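You operate a simulated robot arm through the tools that you are given. There is no shell and no other tool. Be economical: measure what you need, move in short steps, check, and stop when the job is done.

You run a simulated two-armed robot. Do the job below in one go: nothing can be reset, and whatever is moved stays where it is left.

Task
Open the warmer door, take the black cartridge on the top of the washing table and put it away in the bottom of the warmer and shut the door again. Take the coating detector and put it on the top of the washing table. Press the test button three times. Take the test cup and put it in the green tray. Push the plug drawer shut. The order is free. Set down upright: test cup.

The check looks at the end state, three seconds after you hand in, the way a careful person would. Anything else that was tipped, shoved, dropped, spilled or broken makes it a failure.

Robot
Two 7-joint arms with fingered hands on one trunk, on a base that drives. Base frame: it is fixed to the floor where the robot stands at the start and does not move with it; the origin is under the middle of the robot, x ahead of it, y to its left, z up. Readings come in m, degrees, newtons and seconds.
The left shoulder is at the start at [0.07, 0.142, 0.839], the right one opposite. With the tool pointing down near the work surface each hand reaches from about 0.16 to 0.76 m from the robot's upright axis, wherever it stands, measured 20 degrees to its own side. Places, roughly: black cartridge [1.25, -2.75, 1]; bottom of the warmer [1, -0.2, 0.2]; coating detector [1, -0.25, 1]; green tray (38x19x5 cm) [-3.1, -3.5, 0.9]; plug drawer [0.8, -0.2, 0.7]; test button [-5.1, -3.3, 0.9]; test cup (5x5x6 cm) [-5.2, -3.6, 0.9]; top of the washing table [1.1, -1.9, 0.9]; warmer door [0.7, -0.2, 0.4]. Payload 3.6 kg a hand.
Tool frame (each hand has its own): the origin (TCP) lies between the finger pads and is the grasp point; the fingertips stand 0.025 m ahead of it; z points along the fingers, y is the line along which they close. Largest opening 0.088 m; the body of the gripper starts 0.029 m behind the TCP. The gripper is a hand of 5 fingers: y runs from the thumb to the fingers, the wrist lies at [-0.013, -0.097, -0.162] in the tool frame, and closing takes about 1.5 s.
Orientation is that of the tool frame in the base frame, as a unit quaternion [x, y, z, w]. With the fingers straight down and the wrist toward the robot, the tool's x, y and z point along [0, 1, 0], [1, 0, 0] and [0, 0, -1] of the base frame.

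Tools
- The arms move only by the tool servo_tool. It takes "left_rows", "right_rows" or both (then of equal length, played together; a hand with none holds still); each is a list of rows, each an object of numbers (a shift or turn left out is 0, a gripper value left out holds the last): "tx", "ty", "tz": the shift along the tool's x, y, z in m; "rx", "ry", "rz": the turn, a rotation vector about the tool's x, y, z in degrees. In form: [{"tx": .., "ty": .., "tz": .., "rx": .., "ry": .., "rz": ..}, ...]. A call has 1 to 20 rows; each row shifts and turns the commanded pose from where the row before left it, along the tool's axes as they then stand. "left_jaw" and "right_jaw" are, for a hand that has rows, the gripper command, from -1 (shut) to 1 (fully open), values between in proportion, set as the call begins (left out, the last holds). A row lasts 0.2 s, in which the tool goes at most 0.05 m and 8.6 degrees; a call with a longer step from one row to the next is refused whole, and so is a gripper value outside its range. A pose out of reach is approached as far as the arm can. The call stops where the force on the tool passes 40 N (or 10 N more than at its start, if that is more) or the arm is blocked; 0.2 s more then pass. Each finger travels about 0.072 m/s and halts on what it meets, pressing with about 27 N; the grip force reading is that of the motor and also rises with nothing between the fingers. The clock runs only during rows and for 0.2 s after the last one: add rows that do not move to give the fingers time. The reply holds the time, the measured pose of the TCP, the force on the tool along the base axes, the opening and the grip force, in the units named above and with some noise, with the torque about the TCP (base axes, N m) and any sound that the robot's microphone picked up.
- Cameras (640 x 400 px; columns grow to the right, rows downward): "scene" is now at [0.1379, -0.0243, 1.0779]; the picture's right is [-0.27, -0.96, 0.00], its down [-0.47, 0.14, -0.87] and it looks along [0.84, -0.24, -0.49] (base axes); focal length 214 px, centre (320, 200). "left" rides on the left gripper at [-0.059, -0.079, -0.105] in its tool frame; the picture's right is [-0.73, -0.32, 0.61], its down [0.62, -0.68, 0.38] and it looks along [0.29, 0.66, 0.70] (tool axes); focal length 234 px, centre (320, 200). "right" rides on the right gripper at [0.059, -0.079, -0.105] in its tool frame; the picture's right is [-0.73, 0.32, -0.61], its down [-0.62, -0.68, 0.38] and it looks along [-0.29, 0.66, 0.70] (tool axes); focal length 234 px, centre (320, 200). There is no depth. A picture from a camera that has moved, and an enlarged one, comes with that camera's place and axes in the base frame and with its lens.
- snapshot(camera): a new picture of that camera. It takes no simulated time.
- move_column(by): slides the trunk up (or, below 0, down) by that many m; the arms and the scene camera ride with it, the base frame stays. It gives what a move gives, with no picture.
- roll_base(legs): drives the robot by 1 to 6 legs, each [ahead, left, turn to the left] in m, m and degrees, along the robot's own axes; the way and the turn of a leg run together, so that a leg with both is an arc; at most 1.5 m and 180 degrees a leg. The arms and the cameras ride along, it lands a little off, and it stops where it bumps. It gives what a move gives.
- hand_shape(shape, hand): the hand has 5 fingers and takes this shape, open, in about a second: jaw (thumb against the fingers, like two jaws); tri (thumb and two fingers); tip (a fingertip pinch); poke (one finger out to press); point (the index stretched); flat (the hand flat); cup (the hand cupped); fist (a fist). The gripper value then closes the fingers along that shape, each until it touches; the sizes above hold for jaw. It gives what a move gives, with no picture.
- pan_tilt(pan, tilt): turns the head with the scene camera to pan (to the left, within 86 degrees either way) and tilt (down, from -29 to 69), counted from straight ahead of the robot. It gives what a move gives.
- close_up(camera, box): a new picture of the part [left, top, right, bottom] of that camera's present view, enlarged. It takes no simulated time.
- finish_job(): hands the job in; it is judged then, once.

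Work in short steps. Places have to be worked out from the pictures, the camera data and where the tool is seen: move nearer, look again, correct. Check each grasp and each placing, and mend what went wrong. You have 165 turns and 118 pictures in all, those below and enlarged ones among them. Open the grippers and draw the arms clear of the work before you hand the job in, unless the task says otherwise.

The tools are called after "Emit:" as a command line: name --argument value ..., lists and objects as JSON in quotes. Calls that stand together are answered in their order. servo_tool: Moves the arms, as the interface text tells. Its arguments: {"type":"object","properties":{"left_rows":{"type":"array","items":{"type":"object","properties":{"tx":{"type":"number"},"ty":{"type":"number"},"tz":{"type":"number"},"rx":{"type":"number"},"ry":{"type":"number"},"rz":{"type":"number"}}}},"left_jaw":{"type":"number"},"right_rows":{"type":"array","items":{"type":"object","properties":{"tx":{"type":"number"},"ty":{"type":"number"},"tz":{"type":"number"},"rx":{"type":"number"},"ry":{"type":"number"},"rz":{"type":"number"}}}},"right_jaw":{"type":"number"}},"required":[]} The other tools are called the same way: move_column (by) slides the trunk up or down; hand_shape (shape, hand) gives the hand a shape; roll_base (legs) drives the base; pan_tilt (pan, tilt) turns the head that bears the scene camera; snapshot (camera) takes a picture; close_up (camera, box) takes an enlarged picture of a part of a camera's view; finish_job () hands the job in.

At the start:

```text
t: 0.0
left_eef_pos: [0.5529, 0.0899, 1.0195]
left_orientation: [0.707, 0.707, 0.001, 0.0]
left_ft_force: [0.1, -0.1, 0.2]
left_torque: [-0.03, -0.02, -0.02]
left_gripper_width: 0.0876
left_gripper_force: 0.1
left_shape: jaw
right_eef_pos: [0.4768, -0.3131, 0.9917]
right_orientation: [0.707, 0.707, 0.0, -0.001]
right_ft_force: [0.3, 0.3, -0.8]
right_torque: [-0.01, 0.01, 0.0]
right_gripper_width: 0.0877
right_gripper_force: 0.2
right_shape: jaw
trunk travel left (down, up): [-0.375, 0.565]
robot x, y, heading: [-0.0024, 0.0023, 0.1]
head pan, tilt: [-15.9, 29.6]
```

scene: 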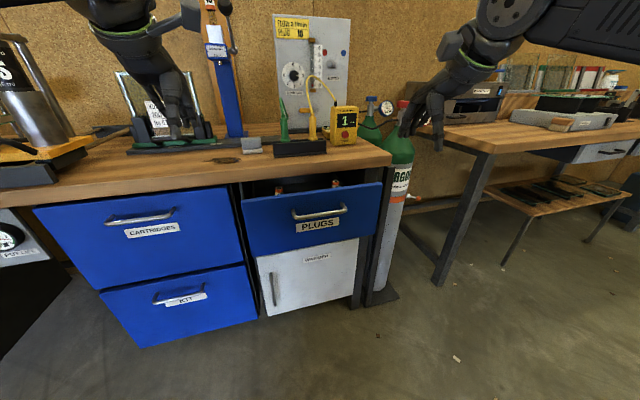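
right: 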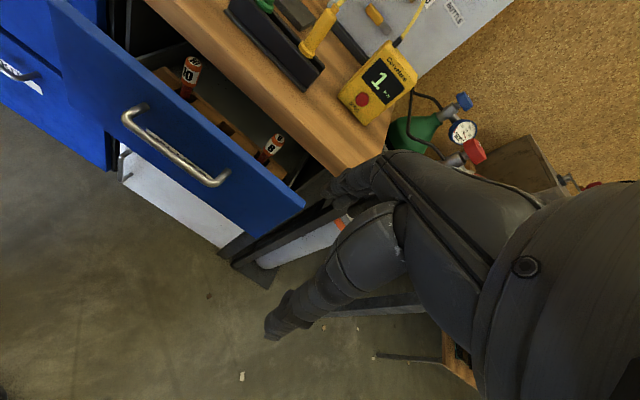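
left: 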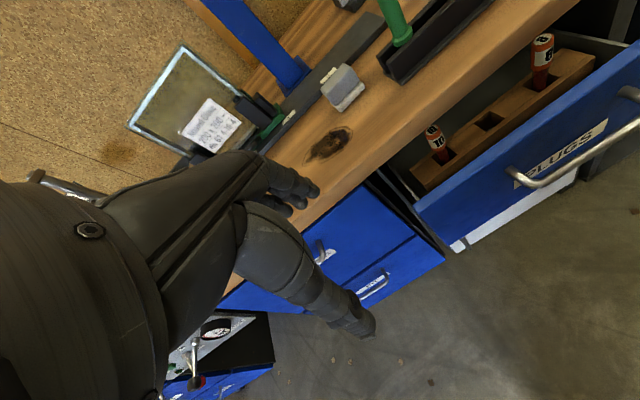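

The detector (yellow box) sits on the bench at the right, the plug drawer is open, and the warmer is the white cabinet below. I look closer at them.

Emit:
close_up --camera "scene" --box '[220, 60, 420, 185]'

Emit:
close_up --camera "scene" --box '[220, 170, 420, 320]'

Emit:
pan_tilt --pan -70 --tilt 15

Emit:
snapshot --camera "scene"

```text
3.20 times, centred on (320, 122) of scene
camera zoom: at [0.1379, -0.0243, 1.0779], right [-0.27, -0.96, 0.0], down [-0.47, 0.14, -0.87], along [0.84, -0.24, -0.49], focal length 686 px, centre (320, 448)
```

zoom: 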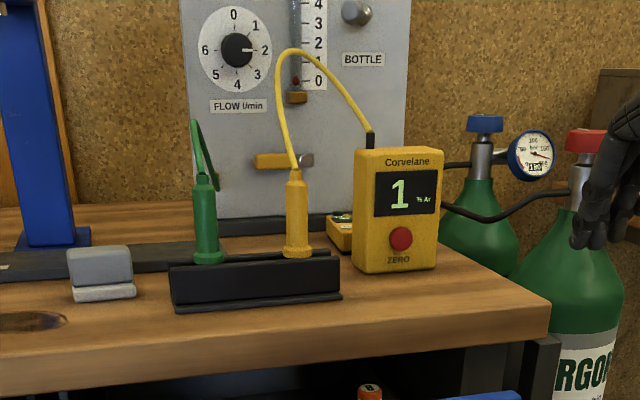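

```text
2.67 times, centred on (320, 245) of scene
camera zoom: at [0.1379, -0.0243, 1.0779], right [-0.27, -0.96, 0.0], down [-0.47, 0.14, -0.87], along [0.84, -0.24, -0.49], focal length 572 px, centre (320, 80)
```

zoom: 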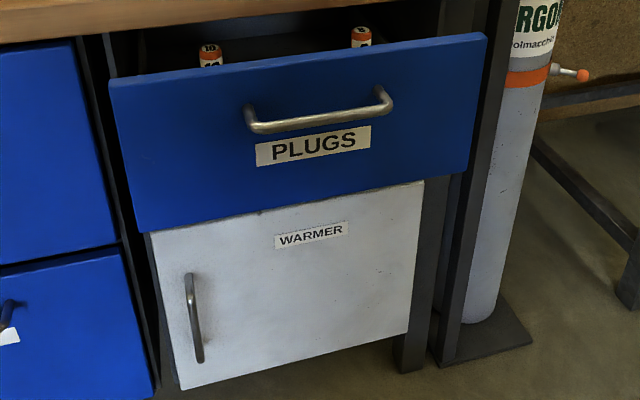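

```text
t: 1.2
left_eef_pos: [0.5518, 0.0895, 1.0195]
left_orientation: [0.707, 0.707, 0.001, -0.001]
left_ft_force: [1.1, -0.2, -1.1]
left_torque: [-0.04, 0.0, 0.01]
left_gripper_width: 0.0875
left_gripper_force: 0.0
left_shape: jaw
right_eef_pos: [0.4761, -0.3133, 0.992]
right_orientation: [0.707, 0.707, 0.0, 0.0]
right_ft_force: [0.6, 0.0, -0.2]
right_torque: [0.02, 0.02, 0.0]
right_gripper_width: 0.0875
right_gripper_force: 0.0
right_shape: jaw
trunk travel left (down, up): [-0.375, 0.565]
robot x, y, heading: [-0.0029, -0.0018, -0.1]
head pan, tilt: [-70.0, 15.0]
```

```text
112 pictures are left
camera scene: at [0.0828, -0.0872, 1.1014], right [-0.94, -0.34, 0.0], down [-0.09, 0.24, -0.97], along [0.33, -0.91, -0.26], focal length 214 px, centre (320, 200)
```

scene: 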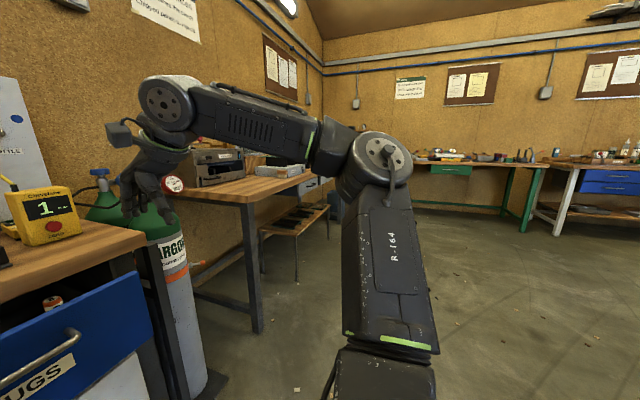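

There is a second small yellow thing behind the yellow meter; I need to know which is the coating detector. I raise the trunk and look from above.

Emit:
move_column --by 0.35

Emit:
pan_tilt --pan -18 --tilt 35

Emit:
close_up --camera "scene" --box '[220, 100, 420, 225]'

```text
t: 4.7
left_eef_pos: [0.5524, 0.09, 1.3717]
left_orientation: [0.707, 0.707, 0.0, 0.0]
left_ft_force: [1.4, 0.4, -0.1]
left_torque: [0.01, 0.02, 0.02]
left_gripper_width: 0.0874
left_gripper_force: 0.1
left_shape: jaw
right_eef_pos: [0.4766, -0.3145, 1.3414]
right_orientation: [0.707, 0.707, 0.001, 0.0]
right_ft_force: [-0.2, 0.0, -0.7]
right_torque: [-0.01, 0.02, 0.03]
right_gripper_width: 0.0877
right_gripper_force: 0.1
right_shape: jaw
trunk travel left (down, up): [-0.725, 0.215]
robot x, y, heading: [-0.0004, -0.0021, 0.1]
head pan, tilt: [-70.0, 15.0]
```

```text
t: 5.9
left_eef_pos: [0.5523, 0.0912, 1.3699]
left_orientation: [0.708, 0.707, 0.0, 0.0]
left_ft_force: [-0.3, -0.5, -0.4]
left_torque: [0.0, -0.05, -0.03]
left_gripper_width: 0.0875
left_gripper_force: 0.1
left_shape: jaw
right_eef_pos: [0.4759, -0.3146, 1.342]
right_orientation: [0.707, 0.707, -0.001, 0.0]
right_ft_force: [0.7, -0.3, 1.0]
right_torque: [-0.05, -0.01, -0.01]
right_gripper_width: 0.0879
right_gripper_force: 0.1
right_shape: jaw
trunk travel left (down, up): [-0.725, 0.215]
robot x, y, heading: [0.0023, 0.001, 0.1]
head pan, tilt: [-18.0, 35.0]
```

```text
3.20 times, centred on (320, 162) of scene
camera zoom: at [0.1346, -0.0268, 1.4194], right [-0.31, -0.95, 0.0], down [-0.55, 0.18, -0.82], along [0.78, -0.25, -0.57], focal length 686 px, centre (320, 320)
```

zoom: 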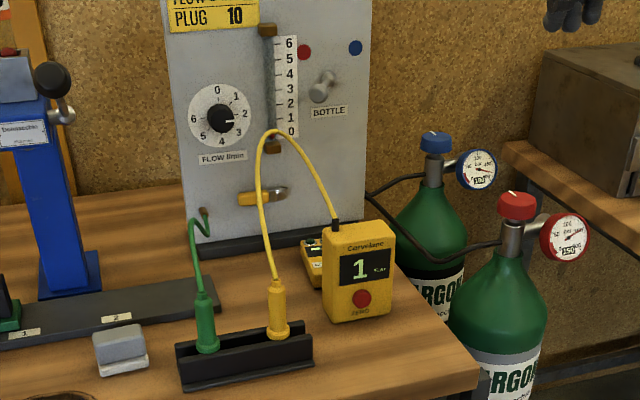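

Behind the argon meter is a second small yellow device with a display. I bring the right hand camera over it to read it.

Emit:
servo_tool --right_rows '[{"tx": 0.018, "ty": 0.036, "tz": 0.015}, {"tx": 0.018, "ty": 0.036, "tz": 0.015}, {"tx": 0.018, "ty": 0.036, "tz": 0.015}, {"tx": 0.018, "ty": 0.036, "tz": 0.015}, {"tx": 0.018, "ty": 0.036, "tz": 0.015}, {"tx": 0.018, "ty": 0.036, "tz": 0.015}]'

Emit:
snapshot --camera "right"

```text
t: 7.3
left_eef_pos: [0.5501, 0.0905, 1.3703]
left_orientation: [0.707, 0.707, 0.001, 0.0]
left_ft_force: [-0.6, 0.9, 0.4]
left_torque: [-0.01, -0.04, -0.02]
left_gripper_width: 0.0877
left_gripper_force: 0.1
left_shape: jaw
right_eef_pos: [0.6532, -0.2251, 1.2605]
right_orientation: [0.708, 0.706, 0.0, 0.001]
right_ft_force: [-0.4, -1.1, 0.4]
right_torque: [-0.01, 0.01, 0.04]
right_gripper_width: 0.0875
right_gripper_force: 0.0
right_shape: jaw
right hand out of reach, approached as far as the arm can: row 5, 6
trunk travel left (down, up): [-0.725, 0.215]
robot x, y, heading: [0.0018, -0.0014, 0.1]
head pan, tilt: [-18.0, 35.0]
```

```text
110 pictures are left
camera right: at [0.5743, -0.1657, 1.3641], right [0.32, -0.73, 0.61], down [-0.68, -0.62, -0.38], along [0.66, -0.29, -0.7], focal length 234 px, centre (320, 200)
```

right: 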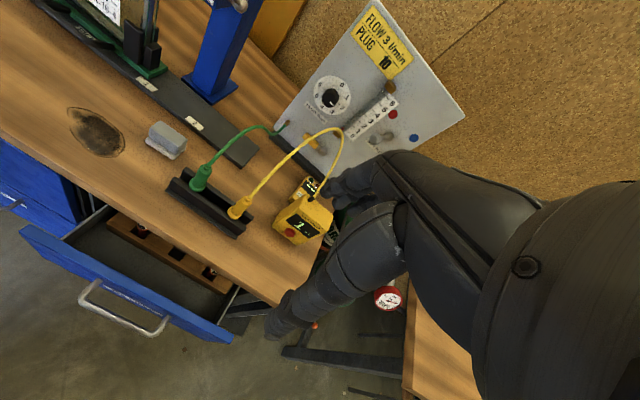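

Emit:
close_up --camera "right" --box '[220, 130, 350, 260]'

```text
3.08 times, centred on (285, 195) of right
camera zoom: at [0.5743, -0.1657, 1.3641], right [0.32, -0.73, 0.61], down [-0.68, -0.62, -0.38], along [0.66, -0.29, -0.7], focal length 720 px, centre (428, 215)
```

zoom: 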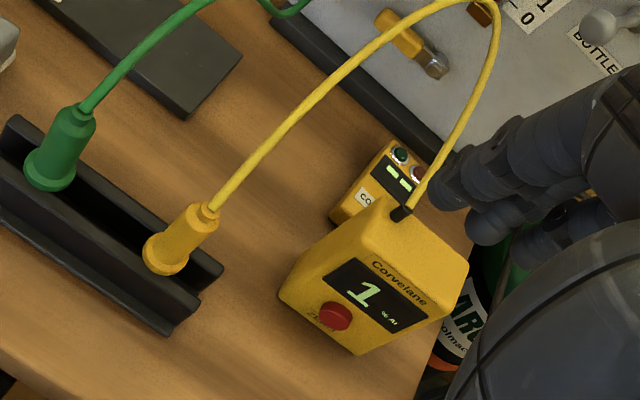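

The small box's label begins "CO…". I raise the trunk to read the rest.

Emit:
move_column --by 0.2

Emit:
servo_tool --right_rows '[{"tx": 0.04}, {"tx": 0.04}, {"tx": 0.03}]'

Emit:
close_up --camera "right" --box '[240, 160, 370, 290]'

```text
t: 9.4
left_eef_pos: [0.5517, 0.0901, 1.5695]
left_orientation: [0.707, 0.707, 0.001, 0.001]
left_ft_force: [0.4, -0.8, 0.3]
left_torque: [0.01, 0.0, -0.03]
left_gripper_width: 0.0876
left_gripper_force: 0.1
left_shape: jaw
right_eef_pos: [0.656, -0.2253, 1.4597]
right_orientation: [0.707, 0.707, 0.0, 0.0]
right_ft_force: [-0.6, -0.4, -0.2]
right_torque: [0.01, 0.02, -0.03]
right_gripper_width: 0.0877
right_gripper_force: 0.1
right_shape: jaw
trunk travel left (down, up): [-0.925, 0.015]
robot x, y, heading: [0.0002, -0.0007, -0.0]
head pan, tilt: [-18.0, 35.0]
```

```text
t: 10.2
left_eef_pos: [0.5525, 0.0908, 1.5717]
left_orientation: [0.708, 0.707, 0.001, 0.0]
left_ft_force: [-0.2, 0.9, 0.1]
left_torque: [0.0, 0.02, -0.03]
left_gripper_width: 0.0876
left_gripper_force: 0.0
left_shape: jaw
right_eef_pos: [0.6115, -0.1488, 1.4408]
right_orientation: [0.707, 0.707, 0.001, 0.001]
right_ft_force: [0.3, 0.1, -0.2]
right_torque: [0.01, 0.02, -0.01]
right_gripper_width: 0.0879
right_gripper_force: 0.0
right_shape: jaw
right hand out of reach, approached as far as the arm can: row 1, 2, 3
trunk travel left (down, up): [-0.925, 0.015]
robot x, y, heading: [0.0013, -0.0022, 0.1]
head pan, tilt: [-18.0, 35.0]
```

```text
3.08 times, centred on (305, 225) of right
camera zoom: at [0.5317, -0.0888, 1.5431], right [0.32, -0.73, 0.61], down [-0.68, -0.62, -0.39], along [0.66, -0.29, -0.69], focal length 720 px, centre (366, 123)
```

zoom: 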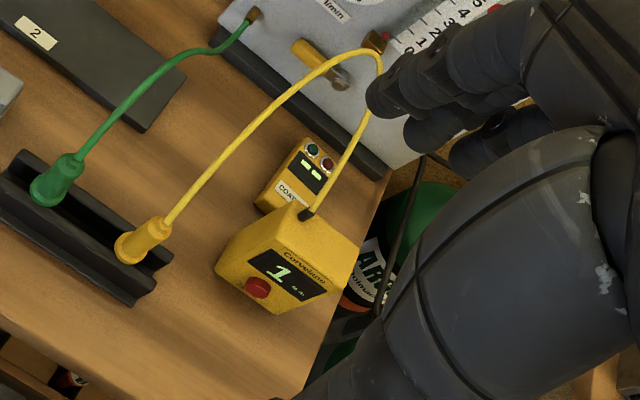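

The label reads "COAT…", so the small box behind the meter is the coating detector. First I'll shut the plug drawer while in front of it: retract both hands, turn the right hand to point forward, and close it.

Emit:
servo_tool --right_rows '[{"ty": -0.045}, {"ty": -0.045}, {"ty": -0.045}, {"ty": -0.045}, {"rx": -8.5}, {"rx": -8.5}, {"rx": -8.5}, {"rx": -8.5}, {"rx": -8.5}, {"rx": -8.5}, {"rx": -8.5}, {"rx": -8.5}, {"rx": -8.5}, {"rx": -8.5}, {"rx": -5}]' --left_rows '[{"ty": -0.04}, {"ty": -0.04}, {"ty": -0.04}, {"ty": -0.04}, {}, {}, {}, {}, {}, {}, {}, {}, {}, {}, {}]' --right_jaw -1

Emit:
move_column --by -0.7

Emit:
snapshot --camera "scene"

```text
t: 13.4
left_eef_pos: [0.3951, 0.0945, 1.5677]
left_orientation: [0.707, 0.707, -0.001, 0.0]
left_ft_force: [-0.1, 0.4, -1.2]
left_torque: [-0.03, 0.01, 0.0]
left_gripper_width: 0.0879
left_gripper_force: 0.1
left_shape: jaw
right_eef_pos: [0.4809, -0.1793, 1.5183]
right_orientation: [0.555, 0.562, 0.435, 0.433]
right_ft_force: [0.0, -0.7, 0.1]
right_torque: [0.0, -0.01, 0.02]
right_gripper_width: 0.0001
right_gripper_force: 26.5
right_shape: jaw
right hand out of reach, approached as far as the arm can: row 8, 9, 10, 11, 12, 13, 14, 15
trunk travel left (down, up): [-0.925, 0.015]
robot x, y, heading: [0.0017, 0.0023, -0.4]
head pan, tilt: [-18.0, 35.0]
```

```text
refused: -0.7 is not a number from -0.4 to 0.4
```

```text
107 pictures are left
camera scene: at [0.1361, -0.0257, 1.6193], right [-0.31, -0.95, 0.0], down [-0.55, 0.18, -0.82], along [0.78, -0.25, -0.57], focal length 214 px, centre (320, 200)
```

scene: 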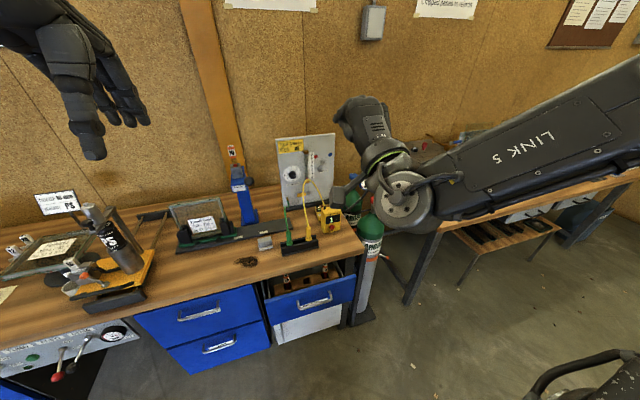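

Nothing is in the way of the lowered arms (hands at x<0.5). I lower the trunk in two steps.

Emit:
move_column --by -0.4

Emit:
move_column --by -0.4

Emit:
servo_tool --right_rows '[{}, {"rx": -4}, {"rx": -4}]'

Emit:
pan_tilt --pan -14 --tilt 25

Emit:
snapshot --camera "scene"

```text
t: 17.3
left_eef_pos: [0.3923, 0.0935, 1.1679]
left_orientation: [0.707, 0.707, 0.0, 0.0]
left_ft_force: [-0.2, -0.2, 0.0]
left_torque: [0.03, 0.02, 0.0]
left_gripper_width: 0.0878
left_gripper_force: 0.2
left_shape: jaw
right_eef_pos: [0.4791, -0.1808, 1.1185]
right_orientation: [0.554, 0.561, 0.436, 0.433]
right_ft_force: [-0.2, 0.0, 0.1]
right_torque: [0.03, -0.02, 0.03]
right_gripper_width: 0.0
right_gripper_force: 27.0
right_shape: jaw
trunk travel left (down, up): [-0.525, 0.415]
robot x, y, heading: [-0.0009, 0.002, 0.1]
head pan, tilt: [-18.0, 35.0]
```

```text
t: 21.1
left_eef_pos: [0.3927, 0.093, 0.7681]
left_orientation: [0.707, 0.708, -0.001, 0.0]
left_ft_force: [0.2, 1.0, 0.2]
left_torque: [-0.01, -0.07, 0.02]
left_gripper_width: 0.0878
left_gripper_force: 0.0
left_shape: jaw
right_eef_pos: [0.4802, -0.1802, 0.7184]
right_orientation: [0.555, 0.561, 0.435, 0.434]
right_ft_force: [-0.4, 0.3, 0.2]
right_torque: [0.01, 0.04, -0.01]
right_gripper_width: 0.0001
right_gripper_force: 27.0
right_shape: jaw
trunk travel left (down, up): [-0.125, 0.815]
robot x, y, heading: [0.0014, 0.0014, -0.2]
head pan, tilt: [-18.0, 35.0]
```

```text
t: 21.9
left_eef_pos: [0.3934, 0.0925, 0.768]
left_orientation: [0.707, 0.707, 0.0, -0.001]
left_ft_force: [0.3, -0.4, 0.2]
left_torque: [0.01, 0.0, 0.0]
left_gripper_width: 0.0875
left_gripper_force: 0.0
left_shape: jaw
right_eef_pos: [0.48, -0.1811, 0.7191]
right_orientation: [0.555, 0.562, 0.435, 0.433]
right_ft_force: [0.2, 0.5, 0.0]
right_torque: [-0.03, -0.04, 0.0]
right_gripper_width: 0.0001
right_gripper_force: 26.9
right_shape: jaw
right hand out of reach, approached as far as the arm can: row 2, 3
trunk travel left (down, up): [-0.125, 0.815]
robot x, y, heading: [0.0017, 0.0007, -0.2]
head pan, tilt: [-18.0, 35.0]
```

```text
t: 22.6
left_eef_pos: [0.3928, 0.0937, 0.7674]
left_orientation: [0.707, 0.707, -0.001, 0.0]
left_ft_force: [0.0, -1.0, 0.3]
left_torque: [-0.01, 0.01, 0.01]
left_gripper_width: 0.0876
left_gripper_force: 0.1
left_shape: jaw
right_eef_pos: [0.4807, -0.182, 0.7198]
right_orientation: [0.555, 0.562, 0.435, 0.433]
right_ft_force: [0.2, -0.8, 0.1]
right_torque: [0.04, 0.01, 0.01]
right_gripper_width: 0.0
right_gripper_force: 27.0
right_shape: jaw
trunk travel left (down, up): [-0.125, 0.815]
robot x, y, heading: [-0.0018, -0.0006, -0.0]
head pan, tilt: [-14.0, 25.0]
```

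```text
106 pictures are left
camera scene: at [0.1401, -0.0217, 0.8351], right [-0.24, -0.97, 0.0], down [-0.41, 0.1, -0.91], along [0.88, -0.22, -0.42], focal length 214 px, centre (320, 200)
```

scene: 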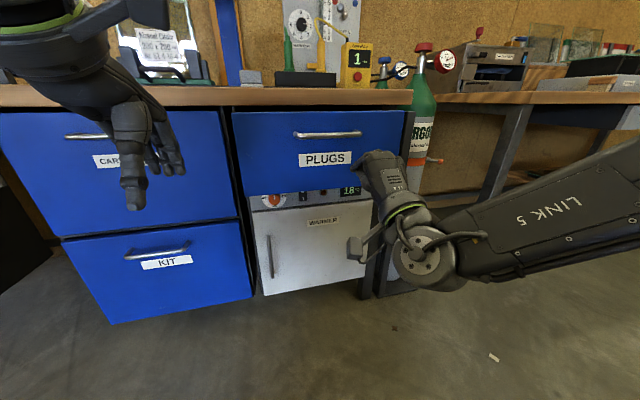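

The closed right hand points at the drawer front, near its middle. I lower slightly below the handle and push forward.

Emit:
move_column --by -0.06

Emit:
servo_tool --right_rows '[{"tz": 0.0386, "ty": 0.0104}, {"tz": 0.0386, "ty": 0.0104}, {"tz": 0.0386, "ty": 0.0104}, {"tz": 0.029, "ty": 0.008}, {"tz": 0.019, "ty": 0.005}, {"tz": 0.019, "ty": 0.005}, {"tz": 0.019, "ty": 0.005}]'

Emit:
snapshot --camera "scene"

```text
t: 23.6
left_eef_pos: [0.3935, 0.092, 0.7086]
left_orientation: [0.708, 0.707, 0.001, 0.0]
left_ft_force: [-0.4, 0.5, -0.6]
left_torque: [0.0, 0.0, 0.02]
left_gripper_width: 0.0875
left_gripper_force: 0.0
left_shape: jaw
right_eef_pos: [0.48, -0.1814, 0.6584]
right_orientation: [0.555, 0.561, 0.436, 0.434]
right_ft_force: [0.1, -0.3, 1.1]
right_torque: [0.0, -0.02, -0.01]
right_gripper_width: 0.0002
right_gripper_force: 27.1
right_shape: jaw
trunk travel left (down, up): [-0.065, 0.875]
robot x, y, heading: [0.0019, -0.0011, 0.0]
head pan, tilt: [-14.0, 25.0]
```

```text
t: 25.2
left_eef_pos: [0.3926, 0.0927, 0.7088]
left_orientation: [0.707, 0.707, 0.0, 0.0]
left_ft_force: [0.3, 0.7, -0.5]
left_torque: [0.0, -0.01, -0.04]
left_gripper_width: 0.0876
left_gripper_force: 0.1
left_shape: jaw
right_eef_pos: [0.6885, -0.18, 0.6611]
right_orientation: [0.555, 0.562, 0.435, 0.433]
right_ft_force: [0.3, 0.4, -0.4]
right_torque: [0.05, 0.02, -0.02]
right_gripper_width: 0.0
right_gripper_force: 26.8
right_shape: jaw
trunk travel left (down, up): [-0.065, 0.875]
robot x, y, heading: [-0.0008, 0.0032, -0.2]
head pan, tilt: [-14.0, 25.0]
```

```text
105 pictures are left
camera scene: at [0.1402, -0.0217, 0.7751], right [-0.24, -0.97, 0.0], down [-0.41, 0.1, -0.91], along [0.88, -0.22, -0.42], focal length 214 px, centre (320, 200)
```

scene: 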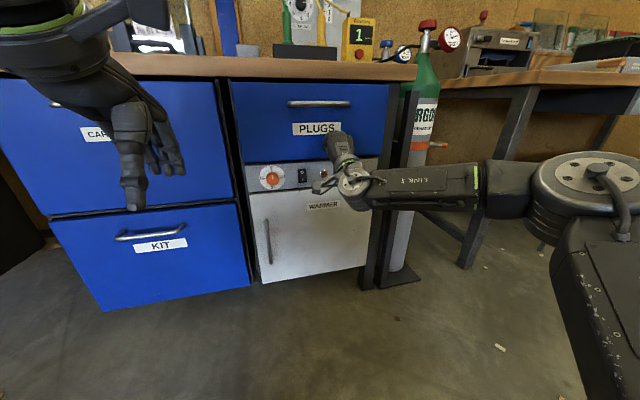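

The drawer is going in without force; I keep pushing until it stops.

Emit:
servo_tool --right_rows '[{"tz": 0.0145, "ty": 0.0039}, {"tz": 0.0145, "ty": 0.0039}, {"tz": 0.0145, "ty": 0.0039}, {"tz": 0.0145, "ty": 0.0039}, {"tz": 0.0145, "ty": 0.0039}, {"tz": 0.0145, "ty": 0.0039}]'

Emit:
snapshot --camera "scene"

```text
t: 25.7
left_eef_pos: [0.3905, 0.093, 0.7092]
left_orientation: [0.708, 0.707, 0.0, 0.001]
left_ft_force: [0.5, -0.5, 0.4]
left_torque: [-0.01, -0.02, 0.0]
left_gripper_width: 0.0878
left_gripper_force: 0.0
left_shape: jaw
right_eef_pos: [0.7047, -0.1769, 0.6662]
right_orientation: [0.553, 0.561, 0.437, 0.434]
right_ft_force: [-18.8, -1.3, 2.2]
right_torque: [0.03, 0.09, 0.07]
right_gripper_width: 0.0
right_gripper_force: 27.6
right_shape: jaw
trunk travel left (down, up): [-0.065, 0.875]
robot x, y, heading: [-0.0004, 0.0046, 0.0]
head pan, tilt: [-14.0, 25.0]
stopped in row 2 (right hand): the force on the tool passed its limit at 59 N (the readings are from after the stop); the commanded pose is now the measured one
```

```text
104 pictures are left
camera scene: at [0.1375, -0.022, 0.7756], right [-0.24, -0.97, 0.0], down [-0.41, 0.1, -0.91], along [0.88, -0.22, -0.42], focal length 214 px, centre (320, 200)
```

scene: 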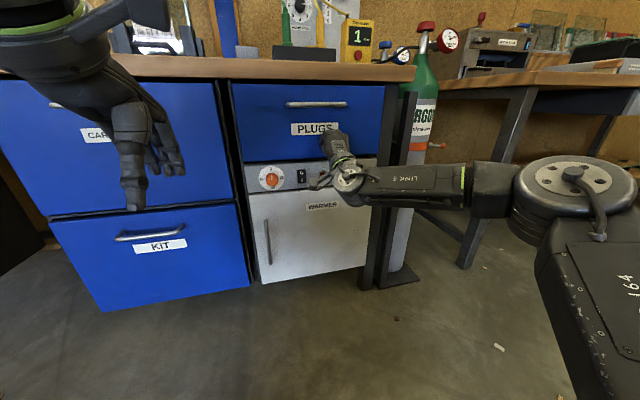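

It stopped hard, flush with the neighbouring drawer. I back the hand off and check.

Emit:
servo_tool --right_rows '[{"tz": -0.04, "ty": -0.01}, {"tz": -0.04, "ty": -0.01}, {"tz": -0.04, "ty": -0.01}, {"tz": -0.04, "ty": -0.01}, {"tz": -0.04, "ty": -0.01}]'

Emit:
close_up --camera "scene" --box '[200, 50, 440, 300]'

```text
t: 26.9
left_eef_pos: [0.392, 0.0935, 0.7082]
left_orientation: [0.708, 0.706, -0.001, 0.0]
left_ft_force: [0.1, 0.1, -0.1]
left_torque: [0.0, -0.02, 0.02]
left_gripper_width: 0.0877
left_gripper_force: 0.2
left_shape: jaw
right_eef_pos: [0.504, -0.1787, 0.6649]
right_orientation: [0.554, 0.562, 0.435, 0.433]
right_ft_force: [0.7, 0.0, 0.2]
right_torque: [0.01, 0.01, 0.0]
right_gripper_width: 0.0
right_gripper_force: 26.5
right_shape: jaw
trunk travel left (down, up): [-0.065, 0.875]
robot x, y, heading: [0.0007, 0.0004, 0.1]
head pan, tilt: [-14.0, 25.0]
```

```text
1.60 times, centred on (320, 175) of scene
camera zoom: at [0.1399, -0.0219, 0.7752], right [-0.24, -0.97, 0.0], down [-0.41, 0.1, -0.91], along [0.88, -0.22, -0.42], focal length 343 px, centre (320, 240)
```

zoom: 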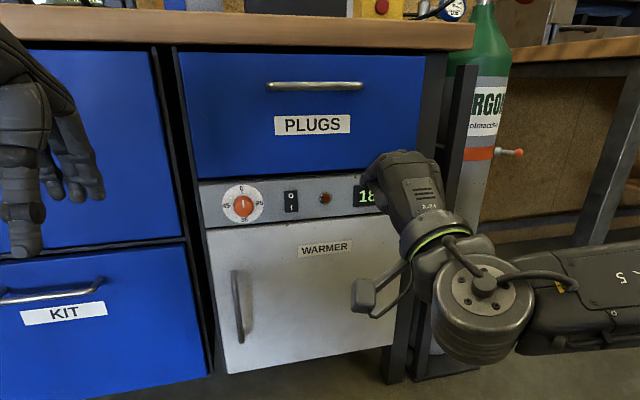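

The drawer is shut. Next the warmer door: handle judged at about [0.70, 0.0, 0.30–0.46]. I retract the right arm and turn the left hand to point forward with the fingers closing sideways.

Emit:
servo_tool --right_rows '[{"tz": -0.03, "ty": 0.03}, {"tz": -0.03, "ty": 0.03}, {"tz": -0.03, "ty": 0.03}, {"tz": -0.03, "ty": 0.03}, {"tz": -0.03, "ty": 0.03}, {}, {}, {}, {}, {}, {}, {}, {}, {}, {}, {}, {}]' --left_rows '[{"rx": -4.62, "ry": 4.62, "rz": 4.62}, {"rx": -4.62, "ry": 4.62, "rz": 4.62}, {"rx": -4.62, "ry": 4.62, "rz": 4.62}, {"rx": -4.62, "ry": 4.62, "rz": 4.62}, {"rx": -4.62, "ry": 4.62, "rz": 4.62}, {"rx": -4.62, "ry": 4.62, "rz": 4.62}, {"rx": -4.62, "ry": 4.62, "rz": 4.62}, {"rx": -4.62, "ry": 4.62, "rz": 4.62}, {"rx": -4.62, "ry": 4.62, "rz": 4.62}, {"rx": -4.62, "ry": 4.62, "rz": 4.62}, {"rx": -4.62, "ry": 4.62, "rz": 4.62}, {"rx": -4.62, "ry": 4.62, "rz": 4.62}, {"rx": -4.62, "ry": 4.62, "rz": 4.62}, {"rx": -4.62, "ry": 4.62, "rz": 4.62}, {"rx": -4.62, "ry": 4.62, "rz": 4.62}, {"tz": 0.04}, {"tz": 0.04}]'

Emit:
snapshot --camera "scene"

```text
t: 30.5
left_eef_pos: [0.4746, 0.0907, 0.7072]
left_orientation: [0.706, 0.0, 0.708, 0.0]
left_ft_force: [-0.1, 0.5, 0.6]
left_torque: [-0.02, 0.02, -0.02]
left_gripper_width: 0.0876
left_gripper_force: 0.0
left_shape: jaw
right_eef_pos: [0.3957, -0.1783, 0.8491]
right_orientation: [0.554, 0.562, 0.436, 0.433]
right_ft_force: [0.7, -1.4, 0.5]
right_torque: [0.02, 0.03, -0.02]
right_gripper_width: 0.0
right_gripper_force: 27.2
right_shape: jaw
trunk travel left (down, up): [-0.065, 0.875]
robot x, y, heading: [0.0003, -0.0011, -0.2]
head pan, tilt: [-14.0, 25.0]
```

```text
102 pictures are left
camera scene: at [0.1398, -0.0219, 0.7752], right [-0.24, -0.97, 0.0], down [-0.41, 0.1, -0.91], along [0.88, -0.22, -0.42], focal length 214 px, centre (320, 200)
```

scene: 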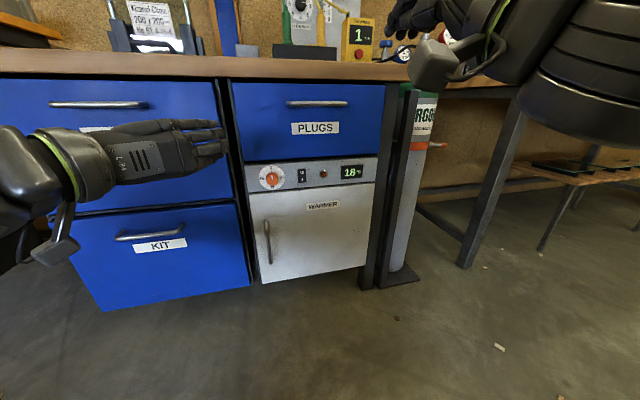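

Orientation is right. Now I move down and inward in front of the handle and check with the hand camera.

Emit:
servo_tool --left_rows '[{"tx": -0.042, "ty": 0.011}, {"tx": -0.042, "ty": 0.011}, {"tx": -0.042, "ty": 0.011}, {"tx": -0.042, "ty": 0.011}, {"tx": -0.042, "ty": 0.011}, {"tx": -0.042, "ty": 0.011}, {"tx": -0.042, "ty": 0.011}, {"tx": -0.035, "ty": 0.011}, {"tz": 0.03}, {"tz": 0.03}]'

Emit:
snapshot --camera "left"

Emit:
snapshot --camera "scene"

```text
t: 32.7
left_eef_pos: [0.5336, 0.0026, 0.3794]
left_orientation: [0.707, 0.0, 0.707, 0.0]
left_ft_force: [0.5, 0.4, 0.3]
left_torque: [-0.02, 0.01, -0.01]
left_gripper_width: 0.0876
left_gripper_force: 0.1
left_shape: jaw
right_eef_pos: [0.3955, -0.1794, 0.8482]
right_orientation: [0.554, 0.562, 0.436, 0.433]
right_ft_force: [-0.7, -0.2, 0.0]
right_torque: [0.0, 0.0, 0.0]
right_gripper_width: 0.0001
right_gripper_force: 26.7
right_shape: jaw
trunk travel left (down, up): [-0.065, 0.875]
robot x, y, heading: [-0.0047, 0.0004, -0.1]
head pan, tilt: [-14.0, 25.0]
```

```text
101 pictures are left
camera left: at [0.43, 0.0826, 0.3218], right [0.61, 0.32, -0.73], down [0.38, 0.68, 0.62], along [0.69, -0.66, 0.29], focal length 234 px, centre (320, 200)
```

left: 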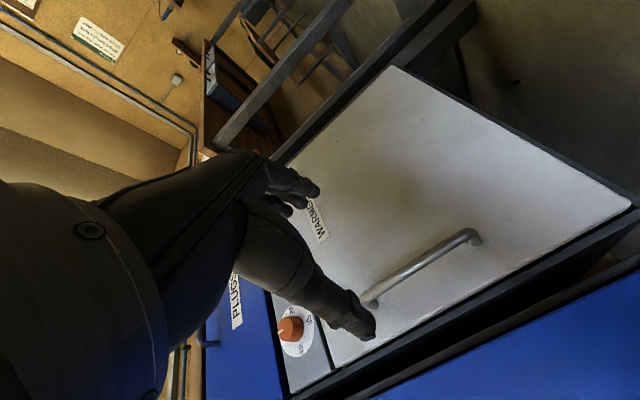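

```text
100 pictures are left
camera scene: at [0.1398, -0.0219, 0.7752], right [-0.24, -0.97, 0.0], down [-0.41, 0.1, -0.91], along [0.88, -0.22, -0.42], focal length 214 px, centre (320, 200)
```

scene: 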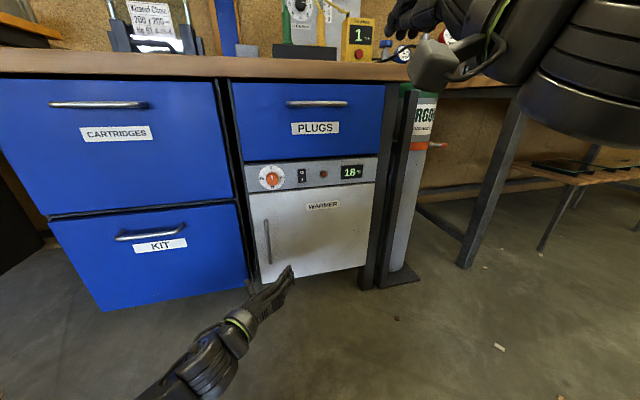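

Both cameras agree: the handle is at y≈0.004, z 0.30–0.43. I advance straight onto it and close.

Emit:
servo_tool --left_rows '[{"tz": 0.03}, {"tz": 0.03}, {"tz": 0.03}, {"tz": 0.03}, {"tz": 0.02}, {"tz": 0.015}]'

Emit:
snapshot --camera "left"

```text
t: 34.1
left_eef_pos: [0.6868, 0.003, 0.378]
left_orientation: [0.707, -0.002, 0.707, 0.001]
left_ft_force: [0.0, 0.7, 0.2]
left_torque: [-0.01, -0.01, 0.0]
left_gripper_width: 0.0874
left_gripper_force: 0.2
left_shape: jaw
right_eef_pos: [0.3958, -0.1795, 0.8485]
right_orientation: [0.554, 0.562, 0.435, 0.433]
right_ft_force: [-0.3, 0.3, 0.2]
right_torque: [0.0, -0.02, 0.01]
right_gripper_width: 0.0001
right_gripper_force: 27.1
right_shape: jaw
trunk travel left (down, up): [-0.065, 0.875]
robot x, y, heading: [0.0042, 0.001, -0.1]
head pan, tilt: [-14.0, 25.0]
```

```text
99 pictures are left
camera left: at [0.5831, 0.0817, 0.3204], right [0.61, 0.32, -0.73], down [0.38, 0.68, 0.62], along [0.7, -0.66, 0.29], focal length 234 px, centre (320, 200)
```

left: 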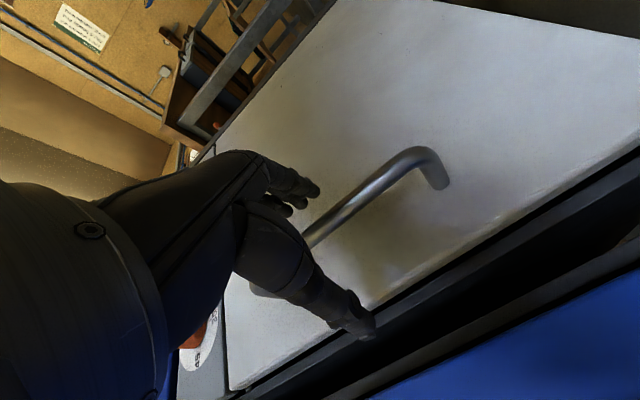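

The bar lies between thumb and fingers. I close the hand.

Emit:
servo_tool --left_rows '[{}, {}, {}, {}, {}, {}, {}, {}]' --left_jaw -1

```text
t: 35.9
left_eef_pos: [0.6865, 0.0028, 0.3784]
left_orientation: [0.707, 0.0, 0.707, 0.0]
left_ft_force: [0.7, 2.0, -0.4]
left_torque: [0.13, -0.01, -0.02]
left_gripper_width: 0.0001
left_gripper_force: 26.8
left_shape: jaw
right_eef_pos: [0.397, -0.1785, 0.8505]
right_orientation: [0.555, 0.562, 0.435, 0.433]
right_ft_force: [-0.1, -0.3, -0.2]
right_torque: [0.01, 0.01, 0.0]
right_gripper_width: 0.0
right_gripper_force: 26.7
right_shape: jaw
trunk travel left (down, up): [-0.065, 0.875]
robot x, y, heading: [-0.0028, -0.0018, -0.1]
head pan, tilt: [-14.0, 25.0]
```

Width reads zero, so I check what the fingers did.

Emit:
snapshot --camera "left"

Emit:
close_up --camera "scene" --box '[230, 150, 400, 300]'

```text
98 pictures are left
camera left: at [0.5829, 0.0819, 0.3205], right [0.61, 0.32, -0.73], down [0.38, 0.68, 0.62], along [0.7, -0.66, 0.29], focal length 234 px, centre (320, 200)
```

left: 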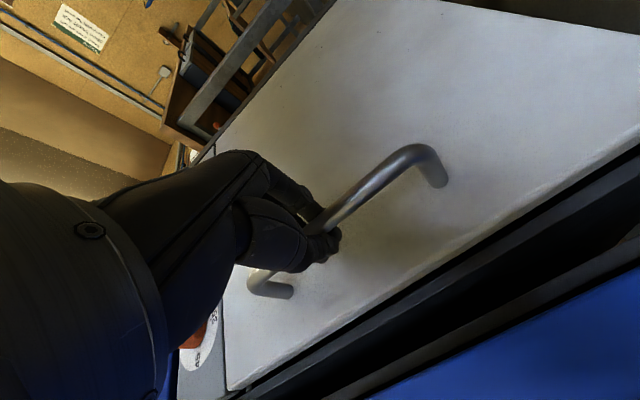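

```text
2.67 times, centred on (315, 225) of scene
camera zoom: at [0.1399, -0.0218, 0.7752], right [-0.24, -0.97, 0.0], down [-0.41, 0.1, -0.91], along [0.88, -0.22, -0.42], focal length 572 px, centre (333, 133)
```

zoom: 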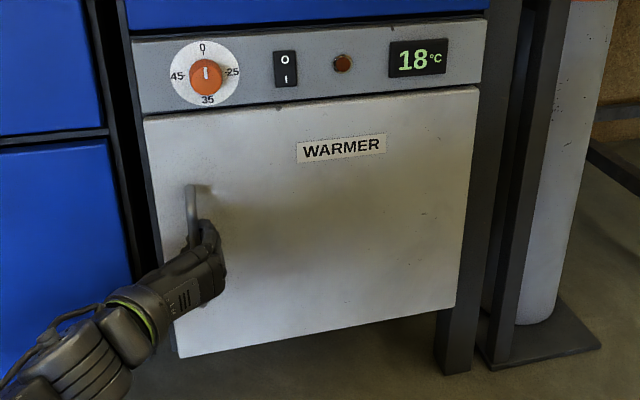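

The fingers look wrapped round the bar. I pull back gently and see whether the door follows.

Emit:
servo_tool --left_rows '[{"tz": -0.015}, {"tz": -0.015}, {"tz": -0.015}, {"tz": -0.015}, {"tz": -0.015}]'

Emit:
snapshot --camera "left"

```text
t: 37.0
left_eef_pos: [0.6233, -0.0043, 0.3785]
left_orientation: [0.706, -0.005, 0.708, 0.007]
left_ft_force: [5.3, -17.7, -0.5]
left_torque: [0.18, 0.03, -0.01]
left_gripper_width: 0.0002
left_gripper_force: 26.8
left_shape: jaw
right_eef_pos: [0.3961, -0.1822, 0.8473]
right_orientation: [0.556, 0.56, 0.435, 0.434]
right_ft_force: [0.7, -0.5, 0.2]
right_torque: [-0.03, -0.01, 0.03]
right_gripper_width: 0.0
right_gripper_force: 27.1
right_shape: jaw
trunk travel left (down, up): [-0.065, 0.875]
robot x, y, heading: [-0.0003, -0.0032, -0.6]
head pan, tilt: [-14.0, 25.0]
stopped in row 5 (left hand): the force on the tool passed its limit at 44 N (the readings are from after the stop); the commanded pose is now the measured one
```

```text
96 pictures are left
camera left: at [0.5208, 0.076, 0.3201], right [0.61, 0.31, -0.73], down [0.39, 0.68, 0.62], along [0.68, -0.67, 0.29], focal length 234 px, centre (320, 200)
```

left: 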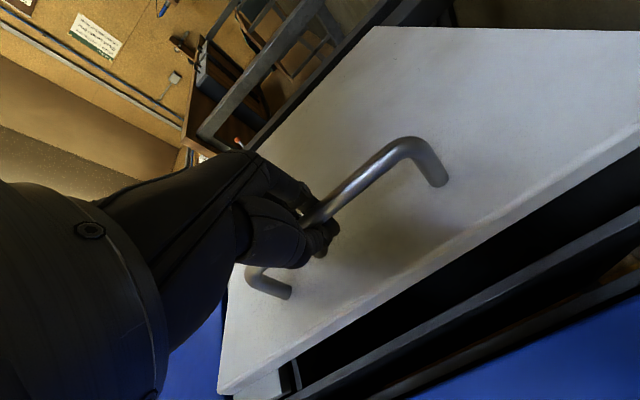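

The door is opening on its right-hand hinge. I follow its arc, turning the hand along with it.

Emit:
servo_tool --left_rows '[{"ty": 0.008}, {"tz": -0.015, "ty": 0.005, "rx": 2.5}, {"tz": -0.015, "ty": 0.005, "rx": 2.5}, {"tz": -0.015, "ty": 0.005, "rx": 2.5}, {"tz": -0.015, "ty": 0.005, "rx": 2.5}, {"tz": -0.015, "ty": 0.005, "rx": 2.5}, {"tz": -0.015, "ty": 0.005, "rx": 2.5}, {"tz": -0.015, "ty": 0.005, "rx": 2.5}, {"tz": -0.015, "ty": 0.005, "rx": 2.5}]'

Emit:
snapshot --camera "scene"

```text
t: 39.0
left_eef_pos: [0.5233, -0.0521, 0.3803]
left_orientation: [0.687, 0.117, 0.705, -0.134]
left_ft_force: [16.8, -24.4, -11.6]
left_torque: [0.25, 0.2, 0.03]
left_gripper_width: 0.0
left_gripper_force: 26.5
left_shape: jaw
right_eef_pos: [0.4004, -0.1797, 0.8489]
right_orientation: [0.555, 0.563, 0.432, 0.433]
right_ft_force: [-0.3, 0.1, 0.1]
right_torque: [-0.03, -0.02, -0.02]
right_gripper_width: 0.0
right_gripper_force: 27.1
right_shape: jaw
trunk travel left (down, up): [-0.065, 0.875]
robot x, y, heading: [-0.0002, -0.0018, -0.6]
head pan, tilt: [-14.0, 25.0]
```

```text
95 pictures are left
camera scene: at [0.1451, -0.0215, 0.7766], right [-0.25, -0.97, 0.01], down [-0.42, 0.1, -0.9], along [0.87, -0.23, -0.43], focal length 214 px, centre (320, 200)
```

scene: 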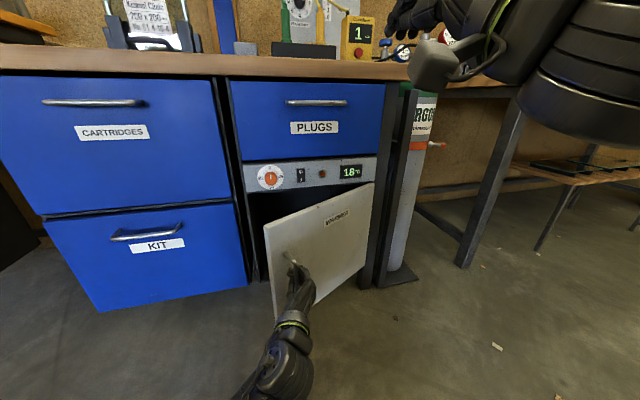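

Door is about 30° open. I continue along the arc with a bit more rightward motion.

Emit:
servo_tool --left_rows '[{"ty": 0.01}, {"tz": -0.015, "ty": 0.006, "rx": 2.5}, {"tz": -0.015, "ty": 0.006, "rx": 2.5}, {"tz": -0.015, "ty": 0.006, "rx": 2.5}, {"tz": -0.015, "ty": 0.006, "rx": 2.5}, {"tz": -0.015, "ty": 0.006, "rx": 2.5}, {"tz": -0.015, "ty": 0.006, "rx": 2.5}, {"tz": -0.015, "ty": 0.006, "rx": 2.5}, {"tz": -0.015, "ty": 0.006, "rx": 2.5}]'

```text
t: 39.5
left_eef_pos: [0.5282, -0.0489, 0.3789]
left_orientation: [0.668, 0.111, 0.718, -0.162]
left_ft_force: [9.1, -14.6, 5.3]
left_torque: [-0.05, 0.15, 0.06]
left_gripper_width: 0.0001
left_gripper_force: 26.9
left_shape: jaw
right_eef_pos: [0.3923, -0.1841, 0.8492]
right_orientation: [0.555, 0.56, 0.436, 0.434]
right_ft_force: [-0.5, 0.1, -0.5]
right_torque: [-0.04, 0.01, -0.04]
right_gripper_width: 0.0
right_gripper_force: 27.2
right_shape: jaw
trunk travel left (down, up): [-0.065, 0.875]
robot x, y, heading: [0.0018, -0.0046, -0.7]
head pan, tilt: [-14.0, 25.0]
stopped in row 2 (left hand): the force on the tool passed its limit at 47 N (the readings are from after the stop); the commanded pose is now the measured one
```

The hand binds at ~28°. I release the handle and back off, then will push the door from its inner side.

Emit:
servo_tool --left_rows '[{}, {}, {}, {}, {}, {}, {}, {"tz": -0.02}, {"tz": -0.03}, {"tz": -0.03}, {"tz": -0.03}]' --left_jaw 1

Emit:
snapshot --camera "scene"

```text
t: 41.7
left_eef_pos: [0.5021, -0.0453, 0.425]
left_orientation: [0.592, 0.114, 0.774, -0.195]
left_ft_force: [-1.0, 0.7, -0.7]
left_torque: [0.01, 0.0, 0.01]
left_gripper_width: 0.0879
left_gripper_force: 0.0
left_shape: jaw
right_eef_pos: [0.3963, -0.1802, 0.8467]
right_orientation: [0.555, 0.561, 0.435, 0.434]
right_ft_force: [0.0, 0.3, 0.2]
right_torque: [-0.01, 0.01, -0.02]
right_gripper_width: 0.0
right_gripper_force: 27.7
right_shape: jaw
trunk travel left (down, up): [-0.065, 0.875]
robot x, y, heading: [0.0026, -0.0016, -0.4]
head pan, tilt: [-14.0, 25.0]
stopped in row 10 (left hand): the arm was blocked; the commanded pose is now the measured one
```

```text
94 pictures are left
camera scene: at [0.1405, -0.0232, 0.7731], right [-0.25, -0.97, 0.0], down [-0.41, 0.1, -0.91], along [0.88, -0.22, -0.42], focal length 214 px, centre (320, 200)
```

scene: 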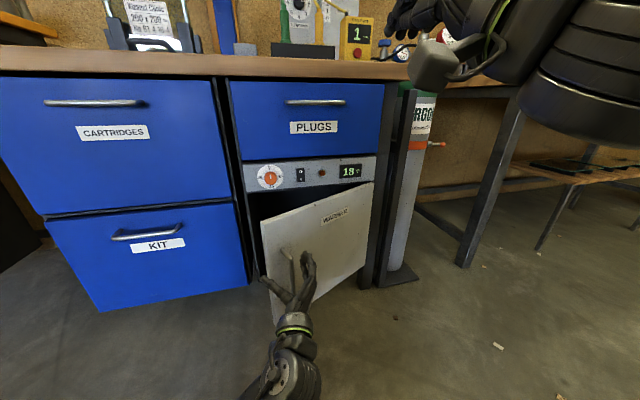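

The arm hit a joint limit; the bar is near the fingertips. I withdraw by driving the base straight back a little.

Emit:
roll_base --legs '[[-0.15, 0.0, 0]]'

Emit:
snapshot --camera "scene"

```text
t: 43.0
left_eef_pos: [0.3528, -0.0453, 0.4259]
left_orientation: [0.592, 0.114, 0.774, -0.195]
left_ft_force: [0.1, -0.2, -0.5]
left_torque: [0.02, 0.0, -0.03]
left_gripper_width: 0.0875
left_gripper_force: 0.1
left_shape: jaw
right_eef_pos: [0.249, -0.1795, 0.8477]
right_orientation: [0.555, 0.562, 0.434, 0.434]
right_ft_force: [-0.3, 0.2, 0.3]
right_torque: [0.01, -0.03, -0.02]
right_gripper_width: 0.0
right_gripper_force: 27.1
right_shape: jaw
trunk travel left (down, up): [-0.065, 0.875]
robot x, y, heading: [-0.1522, -0.001, 0.0]
head pan, tilt: [-14.0, 25.0]
```

```text
93 pictures are left
camera scene: at [-0.0066, -0.0215, 0.7752], right [-0.25, -0.97, 0.0], down [-0.41, 0.1, -0.91], along [0.88, -0.22, -0.42], focal length 214 px, centre (320, 200)
```

scene: 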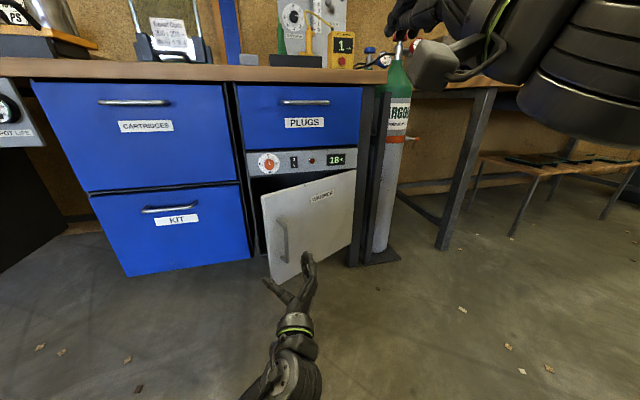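

Now I straighten the left hand, close it and shift it to the left of the door edge.

Emit:
servo_tool --left_rows '[{"rx": -6.3, "ry": -3.7, "rz": -1.65}, {"rx": -6.3, "ry": -3.7, "rz": -1.65}, {"rx": -6.3, "ry": -3.7, "rz": -1.65}, {"rx": -6.3, "ry": -3.7, "rz": -1.65}, {"ty": -0.04, "tx": -0.005}, {"ty": -0.04, "tx": -0.005}, {"ty": -0.04, "tx": -0.005}, {"ty": -0.035}]' --left_jaw -1

Emit:
roll_base --legs '[[0.13, 0.02, 0]]'

Emit:
servo_tool --left_rows '[{"tz": 0.04}, {"tz": 0.04}, {"tz": 0.03}]'

Emit:
snapshot --camera "scene"

```text
t: 44.9
left_eef_pos: [0.3532, 0.1073, 0.411]
left_orientation: [0.707, -0.001, 0.708, 0.0]
left_ft_force: [0.4, 0.7, -0.4]
left_torque: [-0.03, 0.0, 0.02]
left_gripper_width: 0.0001
left_gripper_force: 27.1
left_shape: jaw
right_eef_pos: [0.247, -0.1805, 0.848]
right_orientation: [0.555, 0.561, 0.435, 0.434]
right_ft_force: [0.1, -0.5, 0.0]
right_torque: [0.02, -0.01, 0.01]
right_gripper_width: 0.0
right_gripper_force: 27.5
right_shape: jaw
trunk travel left (down, up): [-0.065, 0.875]
robot x, y, heading: [-0.1474, -0.0006, -0.4]
head pan, tilt: [-14.0, 25.0]
```

```text
t: 46.1
left_eef_pos: [0.483, 0.1262, 0.4116]
left_orientation: [0.707, -0.001, 0.708, -0.001]
left_ft_force: [-0.3, 0.5, 0.3]
left_torque: [-0.01, -0.03, -0.02]
left_gripper_width: 0.0
left_gripper_force: 27.0
left_shape: jaw
right_eef_pos: [0.3771, -0.1614, 0.8488]
right_orientation: [0.555, 0.561, 0.435, 0.434]
right_ft_force: [0.0, 0.6, 0.3]
right_torque: [-0.01, -0.01, 0.0]
right_gripper_width: 0.0001
right_gripper_force: 27.3
right_shape: jaw
trunk travel left (down, up): [-0.065, 0.875]
robot x, y, heading: [-0.0185, 0.0194, -0.2]
head pan, tilt: [-14.0, 25.0]
```

```text
t: 46.9
left_eef_pos: [0.5931, 0.126, 0.408]
left_orientation: [0.707, -0.001, 0.707, 0.0]
left_ft_force: [-0.5, -0.1, 0.7]
left_torque: [0.01, -0.01, -0.02]
left_gripper_width: 0.0
left_gripper_force: 27.3
left_shape: jaw
right_eef_pos: [0.3768, -0.1607, 0.8486]
right_orientation: [0.555, 0.561, 0.435, 0.434]
right_ft_force: [-0.1, -0.2, 0.3]
right_torque: [0.0, 0.04, -0.01]
right_gripper_width: 0.0
right_gripper_force: 26.5
right_shape: jaw
trunk travel left (down, up): [-0.065, 0.875]
robot x, y, heading: [-0.0173, 0.019, -0.4]
head pan, tilt: [-14.0, 25.0]
```

```text
92 pictures are left
camera scene: at [0.1217, -0.0034, 0.7752], right [-0.25, -0.97, 0.0], down [-0.41, 0.1, -0.91], along [0.88, -0.22, -0.42], focal length 214 px, centre (320, 200)
```

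scene: 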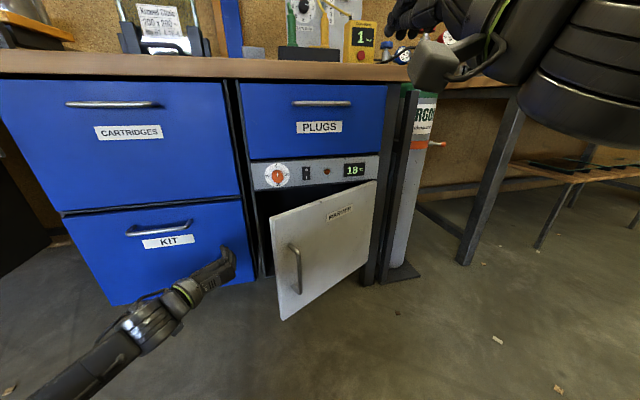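

The hand is left of the door edge. I advance slightly and sweep right behind the edge to push the door open.

Emit:
servo_tool --left_rows '[{"tz": 0.015, "ty": 0.02}, {"tz": 0.015, "ty": 0.02}, {"ty": 0.03}, {"ty": 0.03}, {"ty": 0.03}, {"ty": 0.03}, {"ty": 0.03}, {"ty": 0.03}, {"ty": 0.03}, {"ty": 0.03}]'

Emit:
snapshot --camera "scene"

```text
t: 49.1
left_eef_pos: [0.6227, -0.1536, 0.4109]
left_orientation: [0.707, 0.0, 0.708, 0.0]
left_ft_force: [-0.4, -0.9, -0.8]
left_torque: [-0.04, 0.0, -0.02]
left_gripper_width: 0.0
left_gripper_force: 26.7
left_shape: jaw
right_eef_pos: [0.3778, -0.1621, 0.8496]
right_orientation: [0.555, 0.561, 0.435, 0.434]
right_ft_force: [0.3, -0.3, -0.3]
right_torque: [0.01, -0.05, -0.02]
right_gripper_width: 0.0001
right_gripper_force: 27.2
right_shape: jaw
trunk travel left (down, up): [-0.065, 0.875]
robot x, y, heading: [-0.0175, 0.0209, -0.3]
head pan, tilt: [-14.0, 25.0]
```

```text
91 pictures are left
camera scene: at [0.1218, -0.0035, 0.7752], right [-0.25, -0.97, 0.0], down [-0.41, 0.1, -0.91], along [0.88, -0.22, -0.42], focal length 214 px, centre (320, 200)
```

scene: 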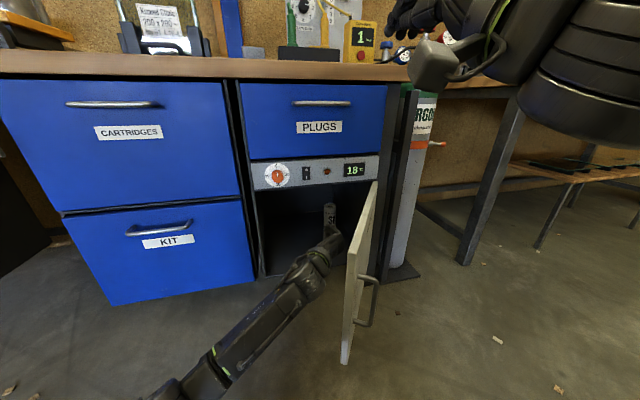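

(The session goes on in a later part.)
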